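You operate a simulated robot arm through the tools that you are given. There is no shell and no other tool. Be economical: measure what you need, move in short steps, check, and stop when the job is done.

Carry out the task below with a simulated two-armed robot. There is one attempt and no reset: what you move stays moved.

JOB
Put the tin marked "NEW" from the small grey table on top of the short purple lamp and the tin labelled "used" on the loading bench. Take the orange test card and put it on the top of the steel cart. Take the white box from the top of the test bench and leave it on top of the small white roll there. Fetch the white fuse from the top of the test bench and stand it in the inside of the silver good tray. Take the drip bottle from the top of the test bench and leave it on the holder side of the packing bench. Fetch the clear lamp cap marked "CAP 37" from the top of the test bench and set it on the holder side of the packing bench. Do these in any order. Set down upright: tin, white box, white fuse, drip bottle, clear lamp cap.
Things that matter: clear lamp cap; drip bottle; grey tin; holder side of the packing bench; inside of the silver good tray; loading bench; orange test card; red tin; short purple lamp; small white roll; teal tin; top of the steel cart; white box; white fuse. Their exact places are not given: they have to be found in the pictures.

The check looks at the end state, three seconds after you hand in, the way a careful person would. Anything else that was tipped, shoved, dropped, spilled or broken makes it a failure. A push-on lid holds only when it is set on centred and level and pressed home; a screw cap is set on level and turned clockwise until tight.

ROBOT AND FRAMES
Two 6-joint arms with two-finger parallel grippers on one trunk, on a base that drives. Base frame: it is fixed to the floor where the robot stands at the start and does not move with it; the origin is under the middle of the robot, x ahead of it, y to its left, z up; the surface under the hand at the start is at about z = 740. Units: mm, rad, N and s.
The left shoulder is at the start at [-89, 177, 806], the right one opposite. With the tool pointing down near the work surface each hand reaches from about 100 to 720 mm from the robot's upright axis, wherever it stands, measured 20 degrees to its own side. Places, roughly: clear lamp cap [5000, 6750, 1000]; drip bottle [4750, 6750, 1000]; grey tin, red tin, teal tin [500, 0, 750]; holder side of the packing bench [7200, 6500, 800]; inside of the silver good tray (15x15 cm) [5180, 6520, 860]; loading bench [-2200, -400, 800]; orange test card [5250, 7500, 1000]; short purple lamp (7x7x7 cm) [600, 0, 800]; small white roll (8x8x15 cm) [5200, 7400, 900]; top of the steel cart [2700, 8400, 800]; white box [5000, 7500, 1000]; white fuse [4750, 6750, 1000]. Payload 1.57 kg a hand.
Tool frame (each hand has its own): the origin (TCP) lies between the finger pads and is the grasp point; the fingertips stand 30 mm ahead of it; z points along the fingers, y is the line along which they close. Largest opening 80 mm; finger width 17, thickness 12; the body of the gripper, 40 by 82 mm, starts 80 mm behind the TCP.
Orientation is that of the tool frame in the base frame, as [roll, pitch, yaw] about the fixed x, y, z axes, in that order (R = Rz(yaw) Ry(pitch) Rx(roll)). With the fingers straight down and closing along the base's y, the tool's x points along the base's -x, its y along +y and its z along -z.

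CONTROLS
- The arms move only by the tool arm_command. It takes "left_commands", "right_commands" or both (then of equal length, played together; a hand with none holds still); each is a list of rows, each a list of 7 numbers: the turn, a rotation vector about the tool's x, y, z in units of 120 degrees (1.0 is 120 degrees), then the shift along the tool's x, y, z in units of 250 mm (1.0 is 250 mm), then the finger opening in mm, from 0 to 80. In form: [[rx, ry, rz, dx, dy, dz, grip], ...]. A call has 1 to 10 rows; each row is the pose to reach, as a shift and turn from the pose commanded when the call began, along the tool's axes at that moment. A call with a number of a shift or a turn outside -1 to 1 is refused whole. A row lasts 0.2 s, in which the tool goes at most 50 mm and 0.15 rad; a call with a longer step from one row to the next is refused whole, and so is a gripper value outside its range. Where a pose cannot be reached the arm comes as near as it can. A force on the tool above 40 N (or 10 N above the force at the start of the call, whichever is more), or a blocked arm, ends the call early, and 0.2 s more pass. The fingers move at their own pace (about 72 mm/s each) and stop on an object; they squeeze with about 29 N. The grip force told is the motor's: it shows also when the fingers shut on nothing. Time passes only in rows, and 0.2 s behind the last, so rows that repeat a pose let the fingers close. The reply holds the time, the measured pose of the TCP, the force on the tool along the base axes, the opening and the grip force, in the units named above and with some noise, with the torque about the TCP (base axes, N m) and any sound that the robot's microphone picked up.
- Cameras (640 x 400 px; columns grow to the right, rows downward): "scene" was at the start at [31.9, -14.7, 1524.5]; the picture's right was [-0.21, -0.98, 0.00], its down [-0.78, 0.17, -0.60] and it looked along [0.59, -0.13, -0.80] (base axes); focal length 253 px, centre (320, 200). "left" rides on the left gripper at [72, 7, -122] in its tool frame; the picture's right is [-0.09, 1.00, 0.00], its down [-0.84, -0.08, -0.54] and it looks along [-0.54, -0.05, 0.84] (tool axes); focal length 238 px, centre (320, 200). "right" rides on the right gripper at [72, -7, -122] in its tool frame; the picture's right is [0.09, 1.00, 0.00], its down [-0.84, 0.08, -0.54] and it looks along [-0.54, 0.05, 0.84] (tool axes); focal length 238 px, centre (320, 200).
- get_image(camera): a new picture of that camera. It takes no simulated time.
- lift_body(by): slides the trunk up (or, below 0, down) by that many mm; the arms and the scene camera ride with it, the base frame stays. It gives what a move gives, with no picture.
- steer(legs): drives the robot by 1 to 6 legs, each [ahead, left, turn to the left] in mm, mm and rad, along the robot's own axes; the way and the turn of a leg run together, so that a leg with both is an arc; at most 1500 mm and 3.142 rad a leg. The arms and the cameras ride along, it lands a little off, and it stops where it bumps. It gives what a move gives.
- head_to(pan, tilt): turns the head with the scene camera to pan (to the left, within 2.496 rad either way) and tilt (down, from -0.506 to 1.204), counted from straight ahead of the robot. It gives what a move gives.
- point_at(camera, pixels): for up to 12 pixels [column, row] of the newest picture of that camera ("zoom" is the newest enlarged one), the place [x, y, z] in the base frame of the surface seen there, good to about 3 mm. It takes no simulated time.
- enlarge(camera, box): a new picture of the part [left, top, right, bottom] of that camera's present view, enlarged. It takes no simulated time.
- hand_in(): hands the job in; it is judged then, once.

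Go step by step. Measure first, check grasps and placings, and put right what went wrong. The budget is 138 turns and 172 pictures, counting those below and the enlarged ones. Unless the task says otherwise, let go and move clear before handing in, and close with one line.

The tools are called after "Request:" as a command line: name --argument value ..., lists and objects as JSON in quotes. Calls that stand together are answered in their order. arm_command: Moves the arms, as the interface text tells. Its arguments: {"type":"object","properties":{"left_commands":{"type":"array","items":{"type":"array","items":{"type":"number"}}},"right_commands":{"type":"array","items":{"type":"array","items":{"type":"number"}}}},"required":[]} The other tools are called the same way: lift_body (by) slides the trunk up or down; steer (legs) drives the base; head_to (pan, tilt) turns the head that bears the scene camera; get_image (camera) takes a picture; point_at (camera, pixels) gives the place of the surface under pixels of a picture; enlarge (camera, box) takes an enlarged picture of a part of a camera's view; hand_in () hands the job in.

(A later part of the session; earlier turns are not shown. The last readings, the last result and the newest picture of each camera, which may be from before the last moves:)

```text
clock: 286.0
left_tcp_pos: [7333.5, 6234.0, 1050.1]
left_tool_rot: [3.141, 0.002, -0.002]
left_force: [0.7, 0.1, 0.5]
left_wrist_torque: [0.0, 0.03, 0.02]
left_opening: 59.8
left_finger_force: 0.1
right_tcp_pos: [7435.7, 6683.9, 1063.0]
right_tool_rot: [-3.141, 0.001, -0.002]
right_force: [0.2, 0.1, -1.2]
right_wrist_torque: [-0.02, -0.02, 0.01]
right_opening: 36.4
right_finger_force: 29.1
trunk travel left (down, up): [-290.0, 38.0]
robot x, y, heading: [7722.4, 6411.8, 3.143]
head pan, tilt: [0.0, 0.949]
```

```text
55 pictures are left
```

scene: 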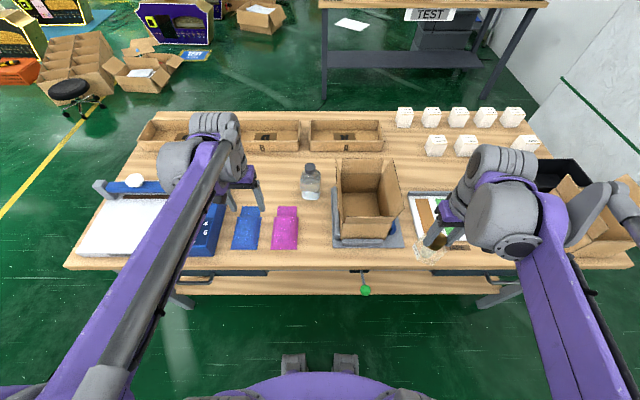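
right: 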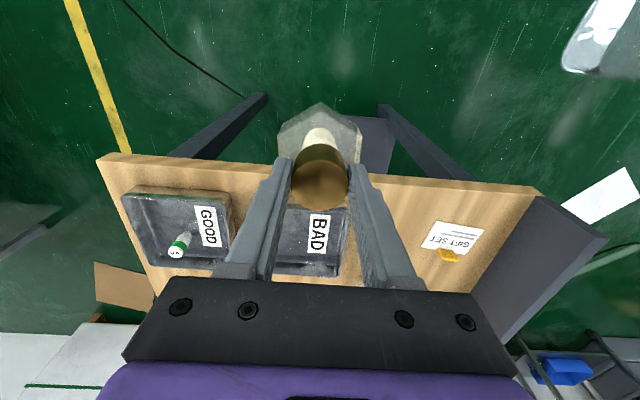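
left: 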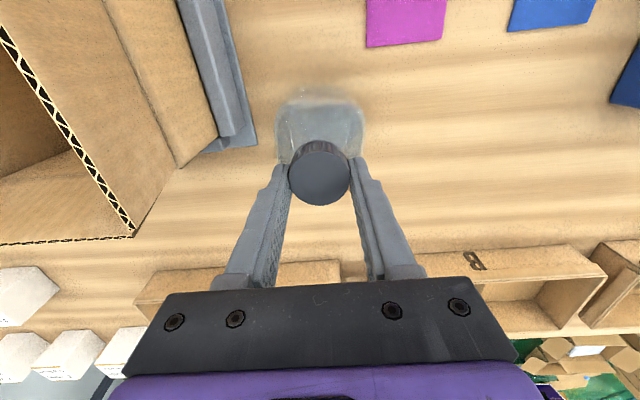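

The bottle stands well at (311,185). Now I'll take CAP 37 to (7290,6400), crossing in front of the bench edge before going forward.

Request:
arm_command --right_commands '[[0, 0, 0, 0, 0.12, 0, 20], [0, 0, 0, 0, 0.26, 0, 20], [0, 0, 0, 0, 0.4, 0, 20], [0, 0, 0, 0, 0.54, 0, 20], [0, 0, 0, 0, 0.68, 0, 20], [0, 0, 0, 0, 0.82, 0, 20], [0, 0, 0, 0, 0.96, 0, 20]]' --left_commands '[[0, 0, 0, 0.1, 0.1, 0, 60], [0, 0, 0, 0.2, 0.2, 0, 60], [0, 0, 0, 0.3, 0.3, 0, 60], [0, 0, 0, 0.4, 0.3, 0, 60], [0, 0, 0, 0.4, 0.3, 0, 60], [0, 0, 0, 0.4, 0.3, 0, 60], [0, 0, 0, 0.4, 0.3, 0, 60]]'

Request:
arm_command --right_commands '[[0, 0, 0, -0.1, 0.1, 0, 20], [0, 0, 0, -0.22, 0.176, 0, 20], [0, 0, 0, -0.34, 0.176, 0, 20], [0, 0, 0, -0.46, 0.176, 0, 20], [0, 0, 0, -0.58, 0.176, 0, 20], [0, 0, 0, -0.58, 0.176, 0.12, 20], [0, 0, 0, -0.58, 0.176, 0.24, 20], [0, 0, 0, -0.58, 0.176, 0.24, 20]]'

Request:
get_image --camera "right"

Request:
enlarge --camera "scene" --box '[240, 150, 400, 270]'

```text
clock: 287.6
left_tcp_pos: [7430.6, 6159.3, 1047.4]
left_tool_rot: [-3.141, -0.001, -0.002]
left_force: [-0.6, -0.2, 0.0]
left_wrist_torque: [-0.05, -0.04, -0.01]
left_opening: 59.9
left_finger_force: 0.0
right_tcp_pos: [7434.0, 6442.3, 1063.9]
right_tool_rot: [-3.139, 0.001, -0.001]
right_force: [0.2, 0.8, -0.1]
right_wrist_torque: [0.01, 0.04, 0.0]
right_opening: 36.0
right_finger_force: 29.2
trunk travel left (down, up): [-290.0, 38.0]
robot x, y, heading: [7724.5, 6420.3, 3.142]
head pan, tilt: [0.0, 0.949]
```

```text
clock: 289.4
left_tcp_pos: [7430.2, 6160.0, 1048.5]
left_tool_rot: [3.141, 0.0, -0.001]
left_force: [0.7, -0.7, -0.3]
left_wrist_torque: [-0.01, -0.01, 0.0]
left_opening: 59.8
left_finger_force: 0.0
right_tcp_pos: [7288.8, 6400.2, 1003.8]
right_tool_rot: [-3.141, 0.002, -0.003]
right_force: [0.3, 0.2, -1.9]
right_wrist_torque: [0.01, -0.01, 0.01]
right_opening: 36.5
right_finger_force: 28.8
trunk travel left (down, up): [-290.0, 38.0]
robot x, y, heading: [7720.1, 6416.9, 3.142]
head pan, tilt: [0.0, 0.949]
```

```text
54 pictures are left
```

right: 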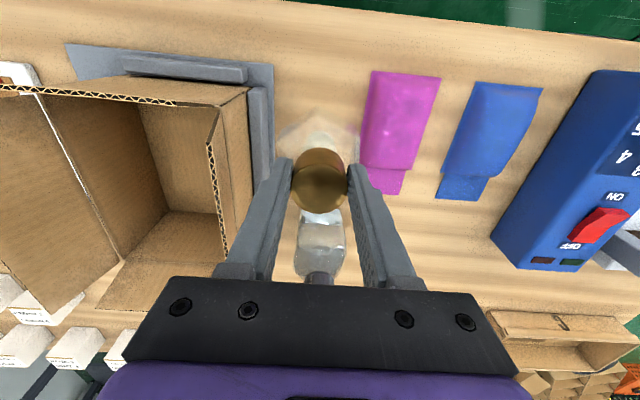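

```text
3.33 times, centred on (320, 210) of scene
```

zoom: 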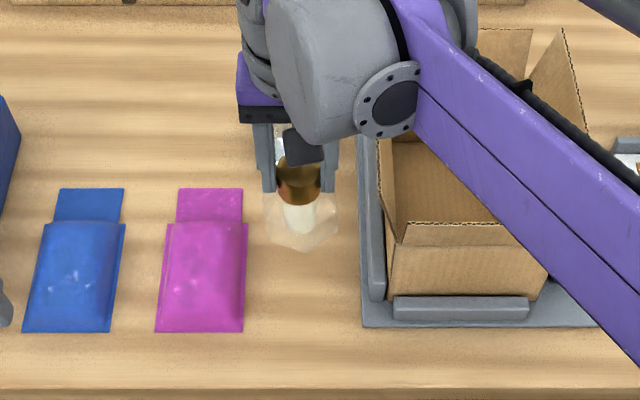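

The cap is above the gap between the magenta item and the holder. I'll lower it, slowing at the end.

Request:
arm_command --right_commands '[[0, 0, 0, 0, 0.02, 0.08, 20], [0, 0, 0, 0, 0.024, 0.17, 20], [0, 0, 0, 0, 0.024, 0.26, 20], [0, 0, 0, 0, 0.024, 0.34, 20], [0, 0, 0, 0, 0.024, 0.376, 20], [0, 0, 0, 0, 0.024, 0.386, 20], [0, 0, 0, 0, 0.024, 0.392, 20], [0, 0, 0, 0, 0.024, 0.398, 20], [0, 0, 0, 0, 0.024, 0.402, 20], [0, 0, 0, 0, 0.024, 0.402, 20]]'

Request:
get_image --camera "right"

```text
clock: 291.6
left_tcp_pos: [7431.2, 6160.4, 1048.7]
left_tool_rot: [-3.141, 0.002, -0.001]
left_force: [0.2, 0.2, -0.2]
left_wrist_torque: [0.0, 0.01, 0.0]
left_opening: 60.0
left_finger_force: 0.0
right_tcp_pos: [7288.6, 6393.8, 904.4]
right_tool_rot: [-3.141, 0.001, -0.002]
right_force: [-2.8, 1.8, 15.7]
right_wrist_torque: [0.01, 0.16, -0.09]
right_opening: 36.4
right_finger_force: 29.2
trunk travel left (down, up): [-290.0, 38.0]
robot x, y, heading: [7721.0, 6413.9, 3.138]
head pan, tilt: [0.0, 0.949]
```

```text
52 pictures are left
```

right: 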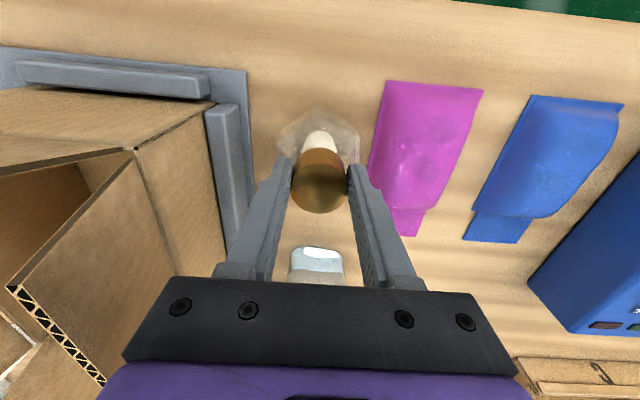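

It is standing (16 N). I'll relieve, open and rise straight up, then retreat.

Request:
arm_command --right_commands '[[0, 0, 0, 0, 0, -0.004, 20], [0, 0, 0, 0, 0, -0.006, 20], [0, 0, 0, 0, 0, -0.006, 44], [0, 0, 0, 0, 0, -0.006, 54], [0, 0, 0, 0, 0, -0.006, 54], [0, 0, 0, 0, 0, -0.1, 54], [0, 0, 0, 0, 0, -0.26, 54], [0, 0, 0, 0, 0, -0.44, 54], [0, 0, 0, 0, 0, -0.6, 54]]'

Request:
arm_command --right_commands '[[0, 0, 0, 0.16, 0, 0, 54], [0, 0, 0, 0.32, 0, 0, 54], [0, 0, 0, 0.48, -0.1, 0, 54], [0, 0, 0, 0.6, -0.22, 0, 54], [0, 0, 0, 0.6, -0.4, 0, 54], [0, 0, 0, 0.6, -0.6, 0, 54], [0, 0, 0, 0.6, -0.7, 0, 54]]'

Request:
enlarge --camera "scene" --box '[220, 140, 420, 270]'

```text
clock: 293.6
left_tcp_pos: [7430.4, 6159.7, 1048.1]
left_tool_rot: [-3.14, 0.002, -0.002]
left_force: [-0.1, 0.6, 0.3]
left_wrist_torque: [0.0, 0.02, 0.0]
left_opening: 60.1
left_finger_force: 0.1
right_tcp_pos: [7291.3, 6394.9, 1053.0]
right_tool_rot: [-3.141, -0.001, -0.001]
right_force: [-0.1, -0.3, -0.4]
right_wrist_torque: [-0.03, 0.01, -0.01]
right_opening: 54.2
right_finger_force: 0.1
trunk travel left (down, up): [-290.0, 38.0]
robot x, y, heading: [7716.6, 6417.4, 3.144]
head pan, tilt: [0.0, 0.949]
```

```text
clock: 295.2
left_tcp_pos: [7429.9, 6160.4, 1048.2]
left_tool_rot: [3.14, 0.0, 0.0]
left_force: [-0.4, -1.3, 0.1]
left_wrist_torque: [0.0, 0.04, 0.0]
left_opening: 59.8
left_finger_force: 0.2
right_tcp_pos: [7439.6, 6566.4, 1054.8]
right_tool_rot: [-3.141, -0.001, 0.0]
right_force: [0.2, -0.1, -1.1]
right_wrist_torque: [-0.02, -0.01, 0.0]
right_opening: 54.0
right_finger_force: 0.1
trunk travel left (down, up): [-290.0, 38.0]
robot x, y, heading: [7722.3, 6416.3, 3.141]
head pan, tilt: [0.0, 0.949]
```

```text
3.08 times, centred on (320, 205) of scene
```

zoom: 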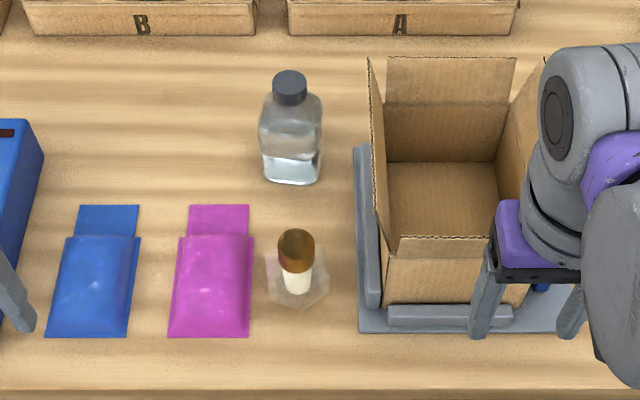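

Both are upright on the holder side. Now back to the test bench's east side for the box and card: back out, go around the south end, then north along the aisle.

Request:
steer --legs '[[-440, 0, 0], [0, 1460, 0], [1200, 0, 0], [1130, 0, 0]]'

Request:
steer --legs '[[0, -1200, 0]]'

Request:
head_to --pan -0.7 --tilt 0.5

Request:
get_image --camera "scene"

```text
clock: 321.3
left_tcp_pos: [5570.5, 4675.8, 1048.5]
left_tool_rot: [3.14, 0.001, 0.027]
left_force: [0.4, 0.5, 0.0]
left_wrist_torque: [0.0, -0.04, -0.01]
left_opening: 59.8
left_finger_force: 0.0
right_tcp_pos: [5566.5, 5082.5, 1054.6]
right_tool_rot: [3.141, -0.001, 0.026]
right_force: [-0.3, 0.3, 0.7]
right_wrist_torque: [0.02, -0.04, 0.03]
right_opening: 54.1
right_finger_force: 0.1
trunk travel left (down, up): [-290.0, 38.0]
robot x, y, heading: [5851.3, 4939.0, -3.117]
head pan, tilt: [0.0, 0.949]
```

```text
clock: 332.1
left_tcp_pos: [5544.3, 5882.2, 1048.1]
left_tool_rot: [3.141, 0.001, 0.006]
left_force: [0.2, 0.5, -0.3]
left_wrist_torque: [0.0, -0.04, -0.01]
left_opening: 60.1
left_finger_force: 0.1
right_tcp_pos: [5549.3, 6287.9, 1054.9]
right_tool_rot: [-3.141, -0.001, 0.006]
right_force: [-0.8, 1.1, -1.5]
right_wrist_torque: [0.04, -0.02, 0.01]
right_opening: 54.0
right_finger_force: 0.1
trunk travel left (down, up): [-290.0, 38.0]
robot x, y, heading: [5834.5, 6138.7, -3.137]
head pan, tilt: [0.0, 0.949]
```

```text
clock: 333.1
left_tcp_pos: [5543.8, 5881.9, 1049.1]
left_tool_rot: [3.141, 0.0, 0.006]
left_force: [-0.1, -0.3, 0.1]
left_wrist_torque: [0.0, 0.04, -0.02]
left_opening: 60.0
left_finger_force: 0.2
right_tcp_pos: [5549.9, 6289.2, 1055.1]
right_tool_rot: [3.14, 0.0, 0.007]
right_force: [0.1, 0.9, -0.2]
right_wrist_torque: [0.0, -0.04, 0.01]
right_opening: 53.8
right_finger_force: 0.0
trunk travel left (down, up): [-290.0, 38.0]
robot x, y, heading: [5835.2, 6145.7, -3.138]
head pan, tilt: [-0.7, 0.499]
```

```text
50 pictures are left
```

scene: 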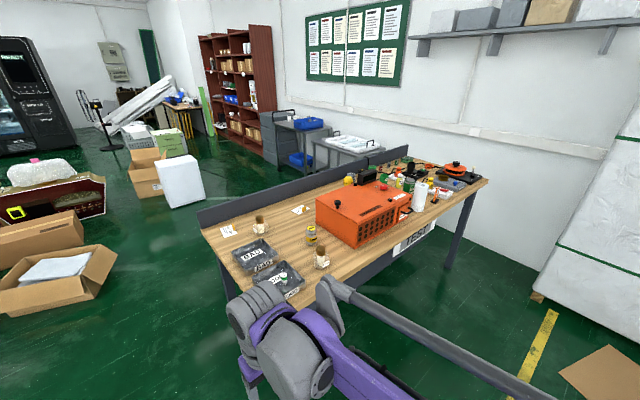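

I'll strafe further north to y≈7400 and look at the north part of the bench.

Request:
steer --legs '[[0, -1250, 0]]'

Request:
head_to --pan 0.0 --tilt 0.75

Request:
get_image --camera "scene"

Request:
enlarge --camera "scene" --box '[200, 130, 440, 270]'

```text
clock: 344.0
left_tcp_pos: [5534.0, 7089.3, 1048.0]
left_tool_rot: [-3.141, 0.001, 0.009]
left_force: [-0.1, -0.5, -0.1]
left_wrist_torque: [-0.02, -0.01, -0.03]
left_opening: 60.0
left_finger_force: 0.1
right_tcp_pos: [5537.1, 7496.8, 1054.0]
right_tool_rot: [-3.141, 0.0, 0.01]
right_force: [-0.3, -0.4, 0.5]
right_wrist_torque: [0.0, 0.01, 0.0]
right_opening: 53.9
right_finger_force: 0.1
trunk travel left (down, up): [-290.0, 38.0]
robot x, y, heading: [5819.6, 7352.5, -3.134]
head pan, tilt: [-0.7, 0.499]
```

```text
clock: 345.0
left_tcp_pos: [5534.5, 7089.7, 1047.6]
left_tool_rot: [-3.141, 0.001, 0.012]
left_force: [0.2, -0.9, 0.5]
left_wrist_torque: [-0.01, 0.0, 0.02]
left_opening: 59.9
left_finger_force: 0.0
right_tcp_pos: [5538.7, 7495.9, 1055.7]
right_tool_rot: [-3.141, 0.001, 0.009]
right_force: [0.2, 0.7, 0.1]
right_wrist_torque: [-0.02, 0.01, 0.05]
right_opening: 54.1
right_finger_force: 0.1
trunk travel left (down, up): [-290.0, 38.0]
robot x, y, heading: [5821.1, 7349.7, -3.135]
head pan, tilt: [0.0, 0.75]
```

```text
49 pictures are left
```

scene: 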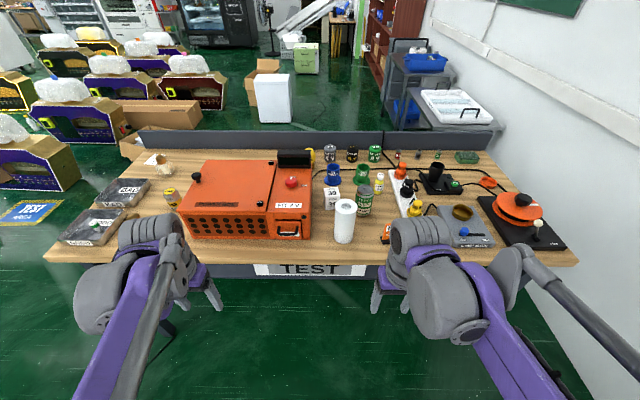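

```text
2.67 times, centred on (320, 200) of scene
```

zoom: 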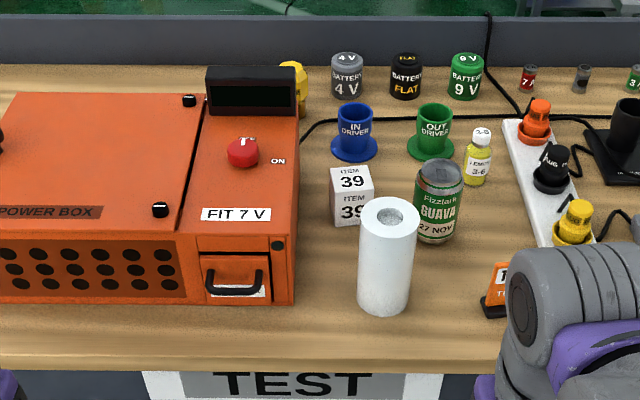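

I see the white ITEM 39 box, the roll next to it, and an orange card in a black base at (497,290). I'll move the right arm aside and measure them.

Request:
arm_command --right_commands '[[0, 0, 0, 0.0, -0.15, 0, 54], [0, 0, 0, 0.0, -0.3, 0, 54], [0, 0, 0, 0.0, -0.45, 0, 54], [0, 0, 0, 0, -0.6, 0, 54], [0, 0, 0, 0, -0.75, 0, 54]]'

Request:
enlarge --camera "scene" --box '[360, 200, 424, 256]'

Request:
point_at --camera "zoom" --pixels '[[170, 240], [190, 220], [230, 225], [170, 320], [220, 330], [180, 280], [260, 320], [215, 280], [165, 300], [250, 240]]'

Request:
enlarge --camera "scene" --box '[314, 175, 378, 255]'

Request:
point_at --camera "zoom" --pixels '[[300, 150], [255, 145], [345, 145], [300, 118], [300, 180], [225, 75], [190, 80], [260, 75], [195, 55], [250, 55], [200, 120], [300, 330]]'

```text
clock: 346.2
left_tcp_pos: [5533.6, 7090.3, 1048.6]
left_tool_rot: [-3.141, 0.0, 0.01]
left_force: [0.8, 0.8, -0.4]
left_wrist_torque: [-0.03, -0.01, -0.01]
left_opening: 60.0
left_finger_force: 0.0
right_tcp_pos: [5537.5, 7686.9, 1057.7]
right_tool_rot: [3.142, -0.001, 0.013]
right_force: [-0.7, 0.2, 0.3]
right_wrist_torque: [-0.01, -0.01, 0.0]
right_opening: 54.0
right_finger_force: 0.1
trunk travel left (down, up): [-290.0, 38.0]
robot x, y, heading: [5823.1, 7349.9, -3.135]
head pan, tilt: [0.0, 0.75]
```

```text
7.14 times, centred on (392, 228) of scene
```

zoom: 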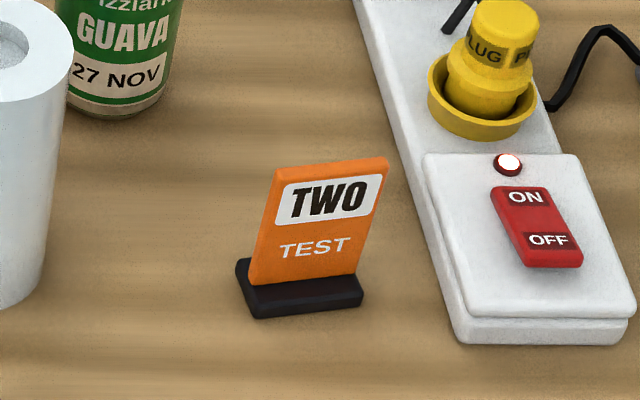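

```text
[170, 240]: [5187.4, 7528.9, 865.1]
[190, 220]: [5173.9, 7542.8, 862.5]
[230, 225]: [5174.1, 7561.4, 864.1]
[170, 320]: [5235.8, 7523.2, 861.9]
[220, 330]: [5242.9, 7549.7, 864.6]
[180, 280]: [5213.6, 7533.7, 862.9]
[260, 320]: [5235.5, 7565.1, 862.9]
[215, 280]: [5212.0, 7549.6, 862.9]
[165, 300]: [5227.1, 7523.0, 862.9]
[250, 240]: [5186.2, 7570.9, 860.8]
```

```text
5.00 times, centred on (346, 215) of scene
```

zoom: 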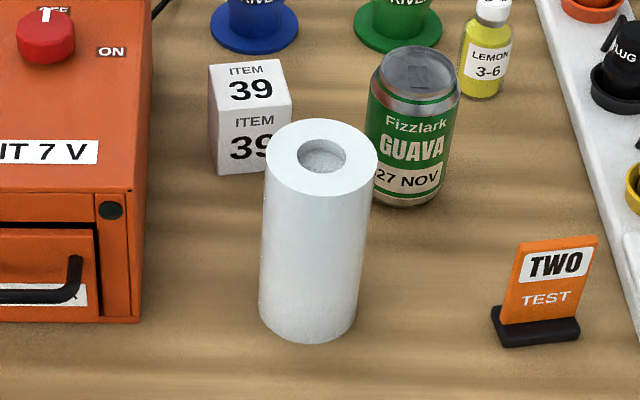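

```text
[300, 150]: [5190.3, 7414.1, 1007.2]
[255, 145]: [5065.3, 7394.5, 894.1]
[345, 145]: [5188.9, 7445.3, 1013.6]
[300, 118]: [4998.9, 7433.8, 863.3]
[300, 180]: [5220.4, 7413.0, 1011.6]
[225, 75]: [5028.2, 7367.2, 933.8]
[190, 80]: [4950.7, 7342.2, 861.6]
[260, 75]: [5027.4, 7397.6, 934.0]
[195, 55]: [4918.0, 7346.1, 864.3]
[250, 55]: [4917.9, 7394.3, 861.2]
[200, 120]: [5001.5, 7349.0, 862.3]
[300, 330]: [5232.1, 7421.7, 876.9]
```

The roll top is centred at (5199.6,7428.8), z 1012. The box is about 70 mm on a side near (5020,7385), top z 934. I'll drive 200 mm closer and bring the right hand over the box.

Request:
steer --legs '[[200, 0, -0.008]]'

Request:
arm_command --right_commands '[[0, 0, 0, 0, 0.15, -0.05, 80], [0, 0, 0, 0, 0.3, -0.1, 80], [0, 0, 0, 0, 0.45, -0.1, 80], [0, 0, 0, 0, 0.6, -0.1, 80], [0, 0, 0, 0, 0.75, -0.1, 80], [0, 0, 0, 0, 0.9, -0.1, 80], [0, 0, 0, 0, 1.0, -0.1, 80]]'

Request:
arm_command --right_commands '[[0, 0, 0, -0.12, 0.1, 0, 80], [0, 0, 0, -0.28, 0.2, 0, 80], [0, 0, 0, -0.44, 0.2, 0, 80], [0, 0, 0, -0.6, 0.2, 0, 80], [0, 0, 0, -0.76, 0.2, 0, 80], [0, 0, 0, -0.92, 0.2, 0, 80]]'

Request:
get_image --camera "right"

Request:
get_image --camera "scene"

```text
clock: 347.9
left_tcp_pos: [5329.9, 7089.6, 1048.5]
left_tool_rot: [-3.141, -0.001, 0.004]
left_force: [0.2, -0.6, 0.3]
left_wrist_torque: [-0.01, -0.01, 0.01]
left_opening: 60.1
left_finger_force: 0.0
right_tcp_pos: [5336.6, 7685.3, 1058.3]
right_tool_rot: [-3.14, 0.0, 0.005]
right_force: [-0.4, 0.5, 0.8]
right_wrist_torque: [-0.03, -0.03, 0.01]
right_opening: 54.1
right_finger_force: 0.1
trunk travel left (down, up): [-290.0, 38.0]
robot x, y, heading: [5614.2, 7347.2, -3.136]
head pan, tilt: [0.0, 0.75]
```

```text
clock: 349.4
left_tcp_pos: [5330.0, 7089.2, 1048.8]
left_tool_rot: [-3.142, 0.0, 0.006]
left_force: [-0.2, -1.2, 0.5]
left_wrist_torque: [0.0, -0.01, -0.01]
left_opening: 60.0
left_finger_force: 0.1
right_tcp_pos: [5336.4, 7433.0, 1083.4]
right_tool_rot: [3.141, 0.002, 0.005]
right_force: [-1.7, -0.1, 0.2]
right_wrist_torque: [0.01, -0.03, -0.02]
right_opening: 80.1
right_finger_force: 0.0
trunk travel left (down, up): [-290.0, 38.0]
robot x, y, heading: [5615.5, 7350.4, -3.137]
head pan, tilt: [0.0, 0.75]
```

```text
clock: 350.9
left_tcp_pos: [5329.3, 7088.8, 1048.0]
left_tool_rot: [3.14, 0.001, 0.004]
left_force: [-0.2, 1.1, -0.6]
left_wrist_torque: [-0.02, -0.04, 0.0]
left_opening: 59.8
left_finger_force: 0.1
right_tcp_pos: [5105.7, 7383.5, 1080.9]
right_tool_rot: [3.14, -0.001, 0.005]
right_force: [-0.3, -0.7, 0.2]
right_wrist_torque: [0.04, 0.01, -0.02]
right_opening: 80.1
right_finger_force: 0.0
trunk travel left (down, up): [-290.0, 38.0]
robot x, y, heading: [5617.0, 7345.4, -3.14]
head pan, tilt: [0.0, 0.75]
```

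```text
45 pictures are left
```

right: 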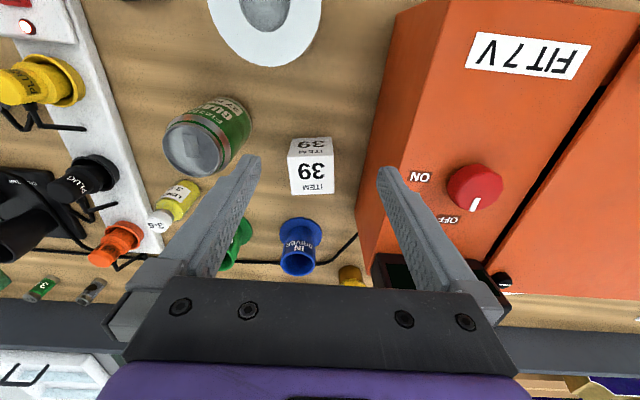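

```text
44 pictures are left
```

scene: 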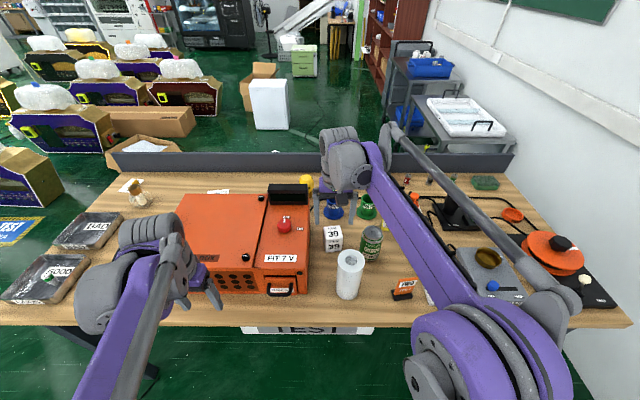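

Request:
point_at --camera "right" --pixels '[[291, 158], [330, 158], [293, 192], [331, 190], [311, 172], [311, 148], [362, 215], [400, 60], [475, 185], [235, 130], [400, 240], [265, 30]]'

```text
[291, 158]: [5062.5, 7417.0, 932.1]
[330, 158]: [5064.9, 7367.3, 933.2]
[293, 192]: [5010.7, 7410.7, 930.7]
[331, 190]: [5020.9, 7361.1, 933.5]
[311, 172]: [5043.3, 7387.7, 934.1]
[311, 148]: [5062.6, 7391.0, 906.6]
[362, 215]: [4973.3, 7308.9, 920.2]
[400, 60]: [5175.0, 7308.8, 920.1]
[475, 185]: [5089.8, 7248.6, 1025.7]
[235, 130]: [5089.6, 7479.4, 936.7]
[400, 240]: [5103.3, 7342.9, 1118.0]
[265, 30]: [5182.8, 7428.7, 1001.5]
```

The box top is centred at (5038,7388), about 55 mm wide and turned about 5°. Before lowering, I'll check the forearm height over the roll and can.

Request:
point_at --camera "scene" --pixels '[[375, 160], [385, 190], [400, 225], [415, 260], [430, 290], [360, 170], [340, 165], [450, 340], [430, 170], [480, 250], [395, 245]]'

```text
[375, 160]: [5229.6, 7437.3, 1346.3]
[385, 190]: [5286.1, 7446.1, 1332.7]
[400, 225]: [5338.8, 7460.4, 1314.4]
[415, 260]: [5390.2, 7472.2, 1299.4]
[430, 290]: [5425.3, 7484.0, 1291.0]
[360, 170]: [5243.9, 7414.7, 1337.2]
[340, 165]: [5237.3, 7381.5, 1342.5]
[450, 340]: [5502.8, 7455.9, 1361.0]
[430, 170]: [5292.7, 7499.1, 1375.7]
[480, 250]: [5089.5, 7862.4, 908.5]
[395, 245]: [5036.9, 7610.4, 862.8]
```

The forearm bottom stays well above the roll. I'll go over the box, turn 5°, descend to z 912, grip and lift slowly.

Request:
arm_command --right_commands '[[0, 0, -0.02, -0.14, -0.01, 0, 74], [0, 0, -0.043, -0.272, -0.018, 0, 74], [0, 0, -0.043, -0.272, -0.018, 0.15, 74], [0, 0, -0.043, -0.272, -0.018, 0.3, 74], [0, 0, -0.043, -0.272, -0.018, 0.4, 74], [0, 0, -0.043, -0.272, -0.018, 0.4, 74]]'

Request:
get_image --camera "right"

```text
clock: 352.2
left_tcp_pos: [5330.1, 7089.0, 1048.6]
left_tool_rot: [3.141, -0.001, 0.004]
left_force: [0.2, 0.2, 0.2]
left_wrist_torque: [0.02, -0.01, 0.01]
left_opening: 60.0
left_finger_force: 0.1
right_tcp_pos: [5038.4, 7390.5, 982.7]
right_tool_rot: [3.141, -0.001, 0.097]
right_force: [-0.3, 0.0, -0.8]
right_wrist_torque: [0.0, 0.0, -0.02]
right_opening: 74.4
right_finger_force: 0.1
trunk travel left (down, up): [-290.0, 38.0]
robot x, y, heading: [5617.9, 7348.2, -3.136]
head pan, tilt: [0.0, 0.75]
```

```text
43 pictures are left
```

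right: 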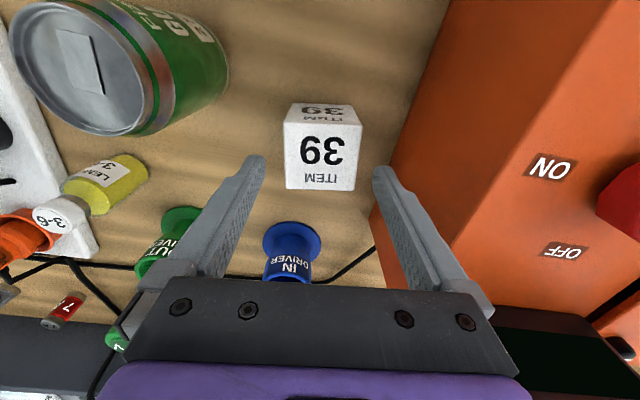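

It is aligned (box between columns 284 and 362). I'll descend, grip and lift slowly.

Request:
arm_command --right_commands '[[0, 0, 0, 0, 0, 0.12, 74], [0, 0, 0, 0, 0, 0.24, 74], [0, 0, 0, 0, 0, 0.284, 74], [0, 0, 0, 0, 0, 0.284, 40], [0, 0, 0, 0, 0, 0.284, 40], [0, 0, 0, 0, 0, 0.284, 40], [0, 0, 0, 0, 0, 0.27, 40], [0, 0, 0, 0, 0, 0.25, 40], [0, 0, 0, 0, 0, 0.22, 40], [0, 0, 0, 0, 0, 0.22, 40]]'

Request:
get_image --camera "right"

```text
clock: 354.4
left_tcp_pos: [5330.1, 7088.9, 1048.2]
left_tool_rot: [-3.141, -0.002, 0.007]
left_force: [0.2, -0.1, -0.2]
left_wrist_torque: [-0.03, 0.02, 0.01]
left_opening: 60.0
left_finger_force: 0.0
right_tcp_pos: [5041.3, 7387.9, 928.0]
right_tool_rot: [3.141, 0.002, 0.098]
right_force: [0.5, -0.7, -0.7]
right_wrist_torque: [0.01, 0.0, 0.0]
right_opening: 57.5
right_finger_force: 28.9
trunk travel left (down, up): [-290.0, 38.0]
robot x, y, heading: [5619.7, 7343.4, -3.135]
head pan, tilt: [0.0, 0.75]
```

```text
42 pictures are left
```

right: 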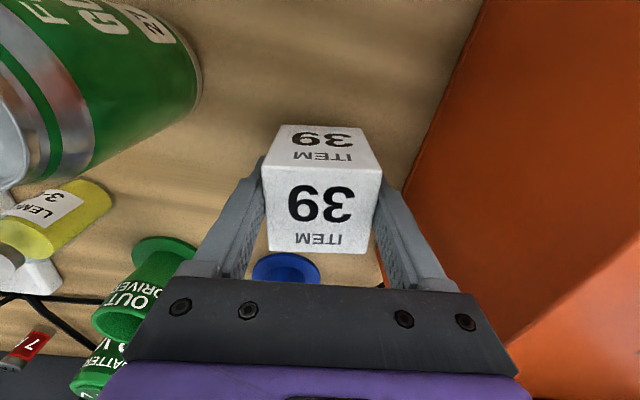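

Held at 57.5 mm. I'll measure the box's offset in the hand, then raise.

Request:
point_at --camera "right" --pixels '[[268, 170], [377, 170], [272, 246], [370, 247], [322, 168], [322, 250]]'

Request:
arm_command --right_commands '[[0, 0, 0, 0, 0, -0.08, 40], [0, 0, 0, 0, 0, -0.18, 40], [0, 0, 0, 0, 0, -0.28, 40], [0, 0, 0, 0, 0, -0.38, 40], [0, 0, 0, 0, 0, -0.48, 40], [0, 0, 0, 0, 0, -0.57, 40], [0, 0, 0, 0, 0, -0.63, 40], [0, 0, 0, 0, 0, -0.63, 40]]'

Request:
enlarge --camera "scene" --box '[310, 220, 390, 310]'

Request:
point_at --camera "zoom" --pixels '[[285, 160], [345, 160], [315, 136], [315, 182], [290, 145], [340, 145], [290, 175], [340, 175]]'

```text
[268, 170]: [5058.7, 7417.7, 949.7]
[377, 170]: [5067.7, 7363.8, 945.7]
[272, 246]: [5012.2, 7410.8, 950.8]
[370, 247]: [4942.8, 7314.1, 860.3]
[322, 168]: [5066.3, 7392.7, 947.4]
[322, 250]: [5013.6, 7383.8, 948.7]
```

```text
clock: 356.2
left_tcp_pos: [5330.6, 7089.0, 1048.0]
left_tool_rot: [-3.141, -0.001, 0.005]
left_force: [0.6, 0.0, 0.2]
left_wrist_torque: [-0.01, -0.02, -0.05]
left_opening: 59.9
left_finger_force: 0.0
right_tcp_pos: [5041.6, 7387.5, 1084.8]
right_tool_rot: [-3.141, -0.001, 0.097]
right_force: [0.7, -0.1, -0.4]
right_wrist_torque: [0.03, -0.01, -0.01]
right_opening: 57.6
right_finger_force: 29.1
trunk travel left (down, up): [-290.0, 38.0]
robot x, y, heading: [5618.7, 7347.8, -3.134]
head pan, tilt: [0.0, 0.75]
```

```text
4.44 times, centred on (350, 265) of scene
```

zoom: 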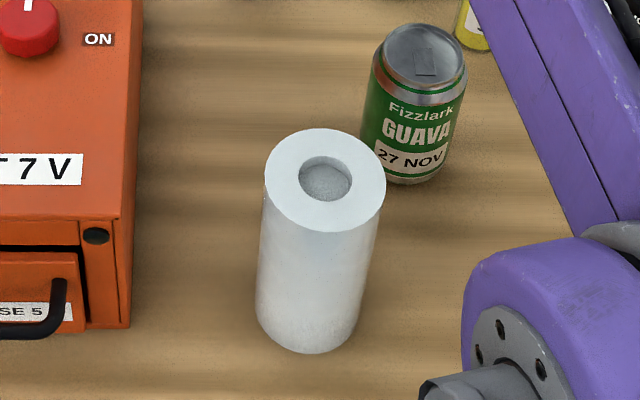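

```text
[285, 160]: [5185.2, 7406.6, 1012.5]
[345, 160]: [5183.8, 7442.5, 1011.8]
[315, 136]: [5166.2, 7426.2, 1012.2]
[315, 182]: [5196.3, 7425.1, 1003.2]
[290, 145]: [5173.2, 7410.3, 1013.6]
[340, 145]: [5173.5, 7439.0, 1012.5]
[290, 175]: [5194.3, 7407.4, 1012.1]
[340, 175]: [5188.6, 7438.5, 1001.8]
```

The roll top is centred at about (5197,7429.5). I'll carry the box above it (TCP → (5198.5,7429.5)) and verify.

Request:
arm_command --right_commands '[[0, 0, 0, 0.08, -0.013, 0, 40], [0, 0, 0, 0.18, -0.03, 0, 40], [0, 0, 0, 0.29, -0.047, 0, 40], [0, 0, 0, 0.4, -0.065, 0, 40], [0, 0, 0, 0.51, -0.083, 0, 40], [0, 0, 0, 0.6, -0.097, 0, 40], [0, 0, 0, 0.643, -0.104, 0, 40], [0, 0, 0, 0.643, -0.104, 0, 40]]'

Request:
get_image --camera "right"

Request:
enlarge --camera "scene" --box '[300, 200, 400, 310]'

```text
clock: 358.1
left_tcp_pos: [5329.5, 7089.6, 1048.5]
left_tool_rot: [-3.141, 0.0, 0.006]
left_force: [-0.3, 0.3, 0.4]
left_wrist_torque: [0.01, -0.01, -0.01]
left_opening: 60.1
left_finger_force: 0.0
right_tcp_pos: [5200.1, 7429.2, 1086.4]
right_tool_rot: [3.141, 0.0, 0.097]
right_force: [-0.1, 0.1, -0.4]
right_wrist_torque: [0.01, 0.0, -0.05]
right_opening: 57.6
right_finger_force: 29.5
trunk travel left (down, up): [-290.0, 38.0]
robot x, y, heading: [5620.6, 7347.6, -3.133]
head pan, tilt: [0.0, 0.75]
```

```text
40 pictures are left
```

right: 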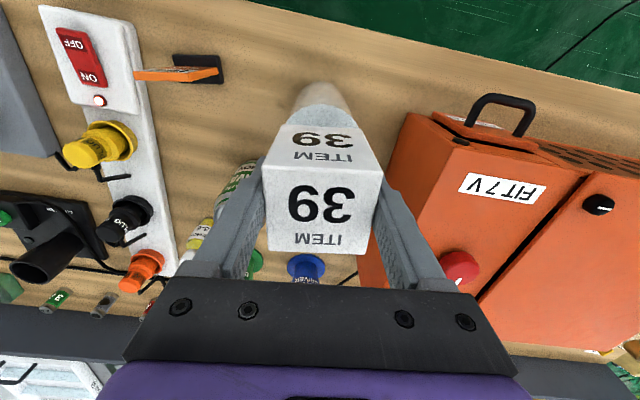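

```text
3.64 times, centred on (350, 255) of scene
```

zoom: 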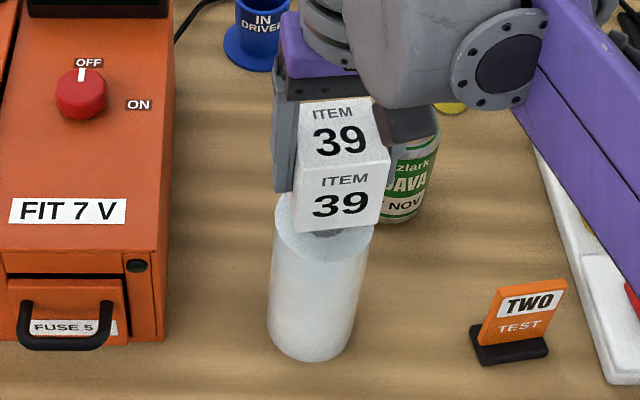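

It is above the roll. I'll lower it gently.

Request:
arm_command --right_commands '[[0, 0, 0, 0, 0, 0.04, 40], [0, 0, 0, 0, 0, 0.07, 40], [0, 0, 0, 0, 0, 0.08, 40], [0, 0, 0, 0, 0, 0.086, 40], [0, 0, 0, 0, 0, 0.09, 40], [0, 0, 0, 0, 0, 0.09, 40]]'

Request:
enlarge --camera "scene" --box '[300, 200, 400, 310]'

```text
clock: 359.4
left_tcp_pos: [5330.6, 7089.8, 1048.9]
left_tool_rot: [-3.141, 0.0, 0.006]
left_force: [0.0, 0.0, 0.1]
left_wrist_torque: [-0.03, 0.02, -0.01]
left_opening: 60.0
left_finger_force: 0.0
right_tcp_pos: [5198.4, 7429.7, 1062.4]
right_tool_rot: [3.14, 0.001, 0.097]
right_force: [-0.5, 0.6, -1.6]
right_wrist_torque: [0.0, -0.02, 0.03]
right_opening: 57.8
right_finger_force: 28.7
trunk travel left (down, up): [-290.0, 38.0]
robot x, y, heading: [5615.9, 7350.8, -3.137]
head pan, tilt: [0.0, 0.75]
```

```text
3.64 times, centred on (350, 255) of scene
```

zoom: 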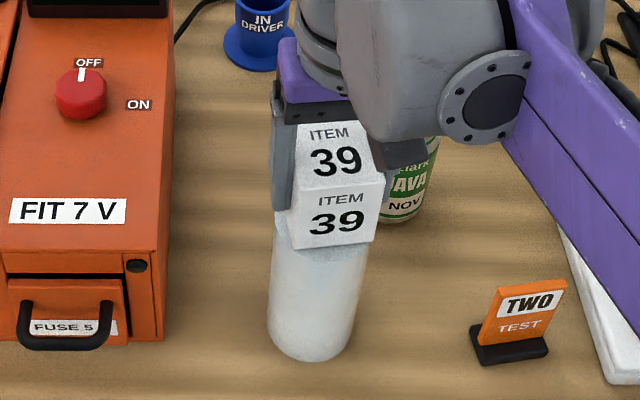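

Not yet in contact. I'll continue in 0.75 mm steps.

Request:
arm_command --right_commands '[[0, 0, 0, 0, 0, 0.003, 40], [0, 0, 0, 0, 0, 0.006, 40], [0, 0, 0, 0, 0, 0.006, 40]]'

```text
clock: 360.2
left_tcp_pos: [5330.0, 7090.4, 1048.4]
left_tool_rot: [-3.141, 0.0, 0.005]
left_force: [0.4, 0.0, 0.4]
left_wrist_torque: [0.01, 0.01, -0.01]
left_opening: 59.7
left_finger_force: 0.1
right_tcp_pos: [5198.8, 7428.8, 1061.0]
right_tool_rot: [-3.141, 0.0, 0.096]
right_force: [-0.4, -0.6, -0.3]
right_wrist_torque: [-0.04, 0.01, -0.01]
right_opening: 57.7
right_finger_force: 28.3
trunk travel left (down, up): [-290.0, 38.0]
robot x, y, heading: [5617.7, 7345.6, -3.136]
head pan, tilt: [0.0, 0.75]
```

Request:
arm_command --right_commands '[[0, 0, 0, 0, 0, 0.003, 40], [0, 0, 0, 0, 0, 0.006, 40], [0, 0, 0, 0, 0, 0.006, 40]]'

Request:
enlarge --camera "scene" --box '[320, 230, 370, 280]'

```text
clock: 361.1
left_tcp_pos: [5330.9, 7089.1, 1048.6]
left_tool_rot: [-3.14, 0.0, 0.006]
left_force: [0.1, 0.1, -0.5]
left_wrist_torque: [0.0, -0.01, 0.03]
left_opening: 59.9
left_finger_force: 0.0
right_tcp_pos: [5199.0, 7429.9, 1060.7]
right_tool_rot: [-3.141, 0.0, 0.095]
right_force: [-2.6, 0.4, 12.6]
right_wrist_torque: [0.1, 0.02, 0.09]
right_opening: 57.6
right_finger_force: 29.4
trunk travel left (down, up): [-290.0, 38.0]
robot x, y, heading: [5617.7, 7344.3, -3.132]
head pan, tilt: [0.0, 0.75]
```

```text
8.00 times, centred on (345, 255) of scene
```

zoom: 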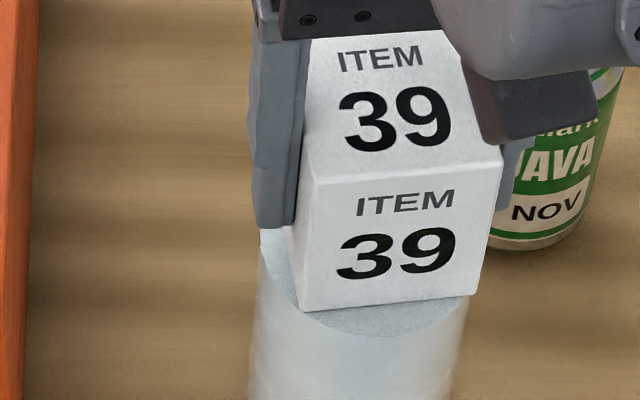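

In contact (12.6 N). The box sits well inside the roll top, so I'll relieve, open and rise.

Request:
arm_command --right_commands '[[0, 0, 0, 0, 0, -0.004, 40], [0, 0, 0, 0, 0, -0.006, 40], [0, 0, 0, 0, 0, -0.006, 62], [0, 0, 0, 0, 0, -0.006, 72], [0, 0, 0, 0, 0, -0.006, 76], [0, 0, 0, 0, 0, -0.08, 76], [0, 0, 0, 0, 0, -0.2, 76], [0, 0, 0, 0.05, 0, -0.36, 76], [0, 0, 0, 0.2, 0, -0.44, 76]]'

Request:
arm_command --right_commands '[[0, 0, 0, 0.12, -0.1, 0, 70], [0, 0, 0, 0.24, -0.2, 0, 70], [0, 0, 0, 0.24, -0.36, 0, 70], [0, 0, 0, 0.24, -0.52, 0, 70], [0, 0, 0, 0.24, -0.7, 0, 70]]'

Request:
enlarge --camera "scene" --box '[310, 220, 430, 310]'

Request:
get_image --camera "right"

```text
clock: 363.1
left_tcp_pos: [5331.5, 7090.5, 1048.4]
left_tool_rot: [3.141, 0.002, 0.004]
left_force: [0.9, 0.3, -0.4]
left_wrist_torque: [0.03, 0.02, 0.0]
left_opening: 60.2
left_finger_force: 0.1
right_tcp_pos: [5248.5, 7433.9, 1169.8]
right_tool_rot: [-3.139, 0.002, 0.095]
right_force: [0.6, 0.3, 1.6]
right_wrist_torque: [-0.03, 0.04, 0.01]
right_opening: 75.9
right_finger_force: 0.0
trunk travel left (down, up): [-290.0, 38.0]
robot x, y, heading: [5619.2, 7350.7, -3.136]
head pan, tilt: [0.0, 0.75]
```

```text
clock: 364.2
left_tcp_pos: [5330.4, 7090.6, 1048.5]
left_tool_rot: [-3.141, -0.001, 0.005]
left_force: [-0.1, 0.1, -0.3]
left_wrist_torque: [-0.02, 0.01, 0.0]
left_opening: 59.8
left_finger_force: 0.0
right_tcp_pos: [5291.6, 7618.0, 1170.1]
right_tool_rot: [-3.14, -0.001, 0.096]
right_force: [0.0, 0.4, 1.4]
right_wrist_torque: [-0.02, 0.01, 0.0]
right_opening: 70.0
right_finger_force: 0.1
trunk travel left (down, up): [-290.0, 38.0]
robot x, y, heading: [5615.3, 7347.5, -3.137]
head pan, tilt: [0.0, 0.75]
```

```text
4.44 times, centred on (370, 265) of scene
```

zoom: 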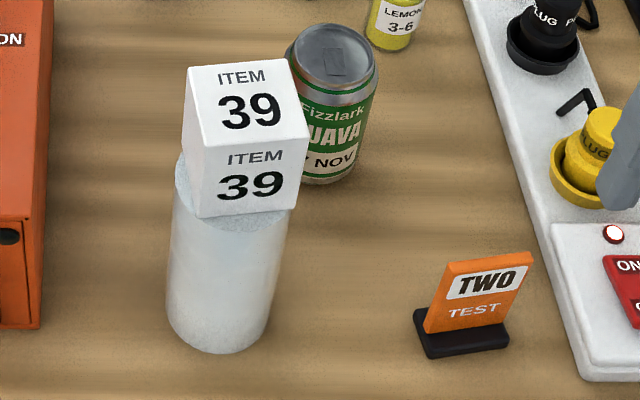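

```text
35 pictures are left
```

right: 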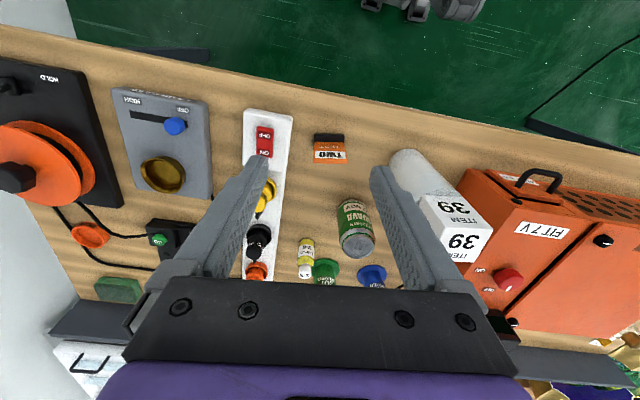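

The box is on the roll. Now I'll measure the orange card.

Request:
enlarge --camera "scene" --box '[380, 265, 420, 305]'

Request:
point_at --camera "zoom" --pixels '[[265, 140], [410, 115], [335, 125], [250, 250], [370, 240], [300, 255], [230, 250], [270, 340], [380, 300], [390, 270], [320, 310], [330, 200]]'

Request:
enlarge --camera "right" --box '[290, 120, 370, 180]'

Request:
point_at --camera "zoom" --pixels '[[195, 130], [435, 120], [320, 120], [200, 170], [440, 170], [320, 180], [210, 330], [440, 340], [320, 335], [320, 250]]'

```text
10.00 times, centred on (400, 285) of scene
```

zoom: 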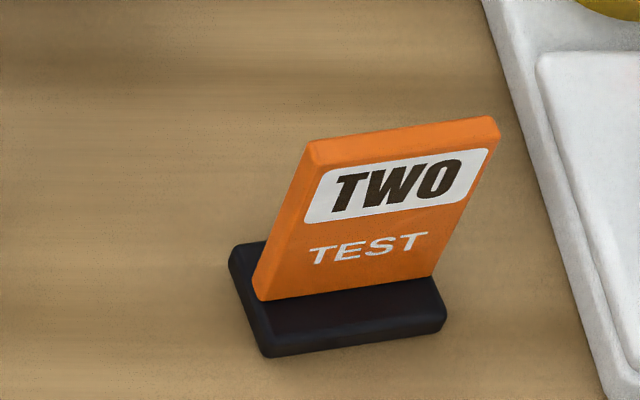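

```text
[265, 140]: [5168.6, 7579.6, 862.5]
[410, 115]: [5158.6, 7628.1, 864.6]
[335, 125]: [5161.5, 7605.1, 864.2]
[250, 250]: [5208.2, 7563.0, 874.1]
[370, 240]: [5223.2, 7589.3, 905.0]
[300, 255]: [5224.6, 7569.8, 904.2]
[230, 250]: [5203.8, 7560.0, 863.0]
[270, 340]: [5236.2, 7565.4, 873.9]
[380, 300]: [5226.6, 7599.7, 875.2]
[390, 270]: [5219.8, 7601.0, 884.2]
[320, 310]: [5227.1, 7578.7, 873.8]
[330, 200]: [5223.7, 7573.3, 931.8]
```

```text
6.67 times, centred on (330, 150) of right
```

zoom: 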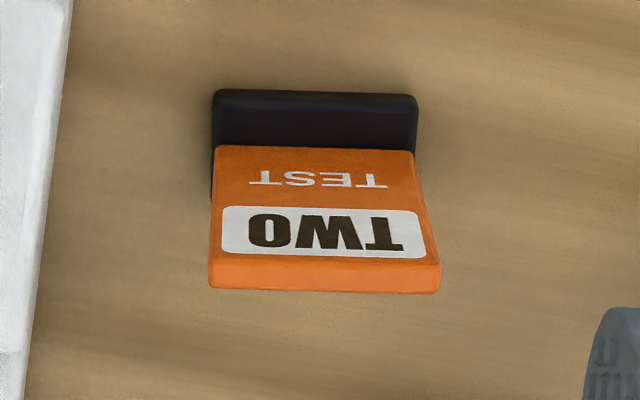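

```text
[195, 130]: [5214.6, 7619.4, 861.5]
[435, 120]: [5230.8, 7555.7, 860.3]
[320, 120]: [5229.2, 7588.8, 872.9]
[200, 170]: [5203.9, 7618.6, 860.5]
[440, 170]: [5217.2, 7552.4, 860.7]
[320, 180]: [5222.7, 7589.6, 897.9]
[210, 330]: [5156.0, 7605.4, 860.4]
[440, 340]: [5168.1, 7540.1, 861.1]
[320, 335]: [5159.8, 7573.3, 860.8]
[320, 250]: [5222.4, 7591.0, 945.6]
```

The card stands at x≈5222.5, centred at y≈7588.5, about 50 mm wide, top z≈950. I'll move the right hand above it and check the alignment.

Request:
arm_command --right_commands '[[0, 0, 0, -0.1, 0.03, 0.1, 70], [0, 0, 0, -0.2, 0.06, 0.22, 70], [0, 0, 0, -0.286, 0.091, 0.36, 70], [0, 0, 0, -0.286, 0.091, 0.52, 70], [0, 0, 0, -0.286, 0.091, 0.68, 70], [0, 0, 0, -0.286, 0.091, 0.68, 70]]'

Request:
get_image --camera "right"

```text
clock: 365.6
left_tcp_pos: [5330.4, 7088.5, 1049.7]
left_tool_rot: [-3.141, -0.001, 0.005]
left_force: [0.8, 0.7, 0.4]
left_wrist_torque: [0.04, -0.01, 0.0]
left_opening: 60.0
left_finger_force: 0.0
right_tcp_pos: [5224.2, 7585.8, 1000.2]
right_tool_rot: [3.141, 0.0, 0.095]
right_force: [1.1, 0.2, 0.2]
right_wrist_torque: [0.02, -0.03, -0.03]
right_opening: 70.1
right_finger_force: 0.1
trunk travel left (down, up): [-290.0, 38.0]
robot x, y, heading: [5617.5, 7348.9, -3.135]
head pan, tilt: [0.0, 0.75]
```

```text
32 pictures are left
```

right: 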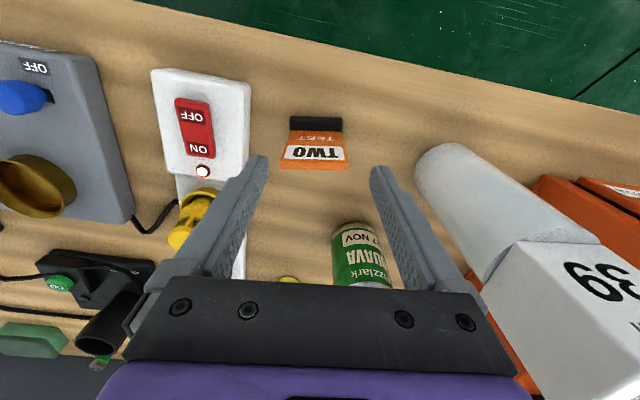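

Request:
point_at --camera "right" --pixels '[[285, 164], [345, 165], [315, 164], [315, 150], [292, 140], [338, 140], [292, 122], [340, 124], [420, 190]]'

```text
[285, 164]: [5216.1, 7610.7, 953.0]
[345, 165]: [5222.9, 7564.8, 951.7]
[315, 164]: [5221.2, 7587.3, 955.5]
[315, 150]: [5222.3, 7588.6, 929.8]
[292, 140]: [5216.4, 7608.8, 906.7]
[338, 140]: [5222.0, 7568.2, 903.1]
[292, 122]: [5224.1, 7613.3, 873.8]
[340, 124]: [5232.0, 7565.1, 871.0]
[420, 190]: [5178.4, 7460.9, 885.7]
```

The card centre (5220,7588) matches. I'll descend, grip its edges and lift slowly.

Request:
arm_command --right_commands '[[0, 0, -0.02, -0.008, 0, 0.12, 70], [0, 0, -0.02, -0.008, 0, 0.24, 70], [0, 0, -0.02, -0.008, 0, 0.3, 70], [0, 0, -0.02, -0.008, 0, 0.3, 30], [0, 0, -0.02, -0.008, 0, 0.3, 30], [0, 0, -0.02, -0.008, 0, 0.3, 30], [0, 0, -0.02, -0.008, 0, 0.28, 30], [0, 0, -0.02, -0.008, 0, 0.25, 30], [0, 0, -0.02, -0.008, 0, 0.2, 30], [0, 0, -0.02, -0.008, 0, 0.2, 30]]'

Request:
get_image --camera "right"

```text
clock: 367.9
left_tcp_pos: [5329.8, 7089.9, 1049.1]
left_tool_rot: [3.141, 0.001, 0.005]
left_force: [0.8, -0.2, 0.1]
left_wrist_torque: [0.0, -0.02, -0.01]
left_opening: 59.9
left_finger_force: 0.1
right_tcp_pos: [5219.8, 7585.2, 949.5]
right_tool_rot: [-3.14, 0.001, 0.139]
right_force: [-0.1, -0.3, 0.1]
right_wrist_torque: [0.01, 0.01, 0.03]
right_opening: 53.3
right_finger_force: 29.1
trunk travel left (down, up): [-290.0, 38.0]
robot x, y, heading: [5617.4, 7352.3, -3.135]
head pan, tilt: [0.0, 0.75]
```

```text
31 pictures are left
```

right: 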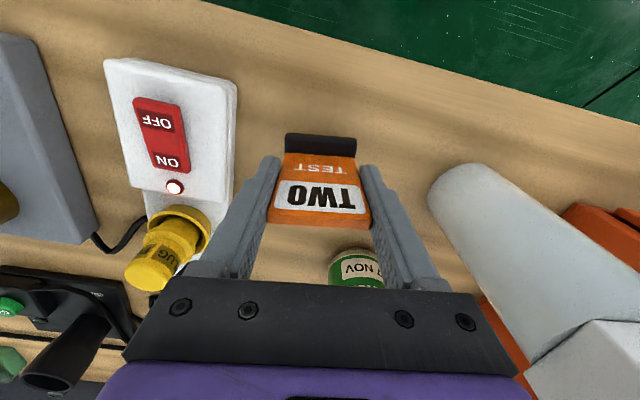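

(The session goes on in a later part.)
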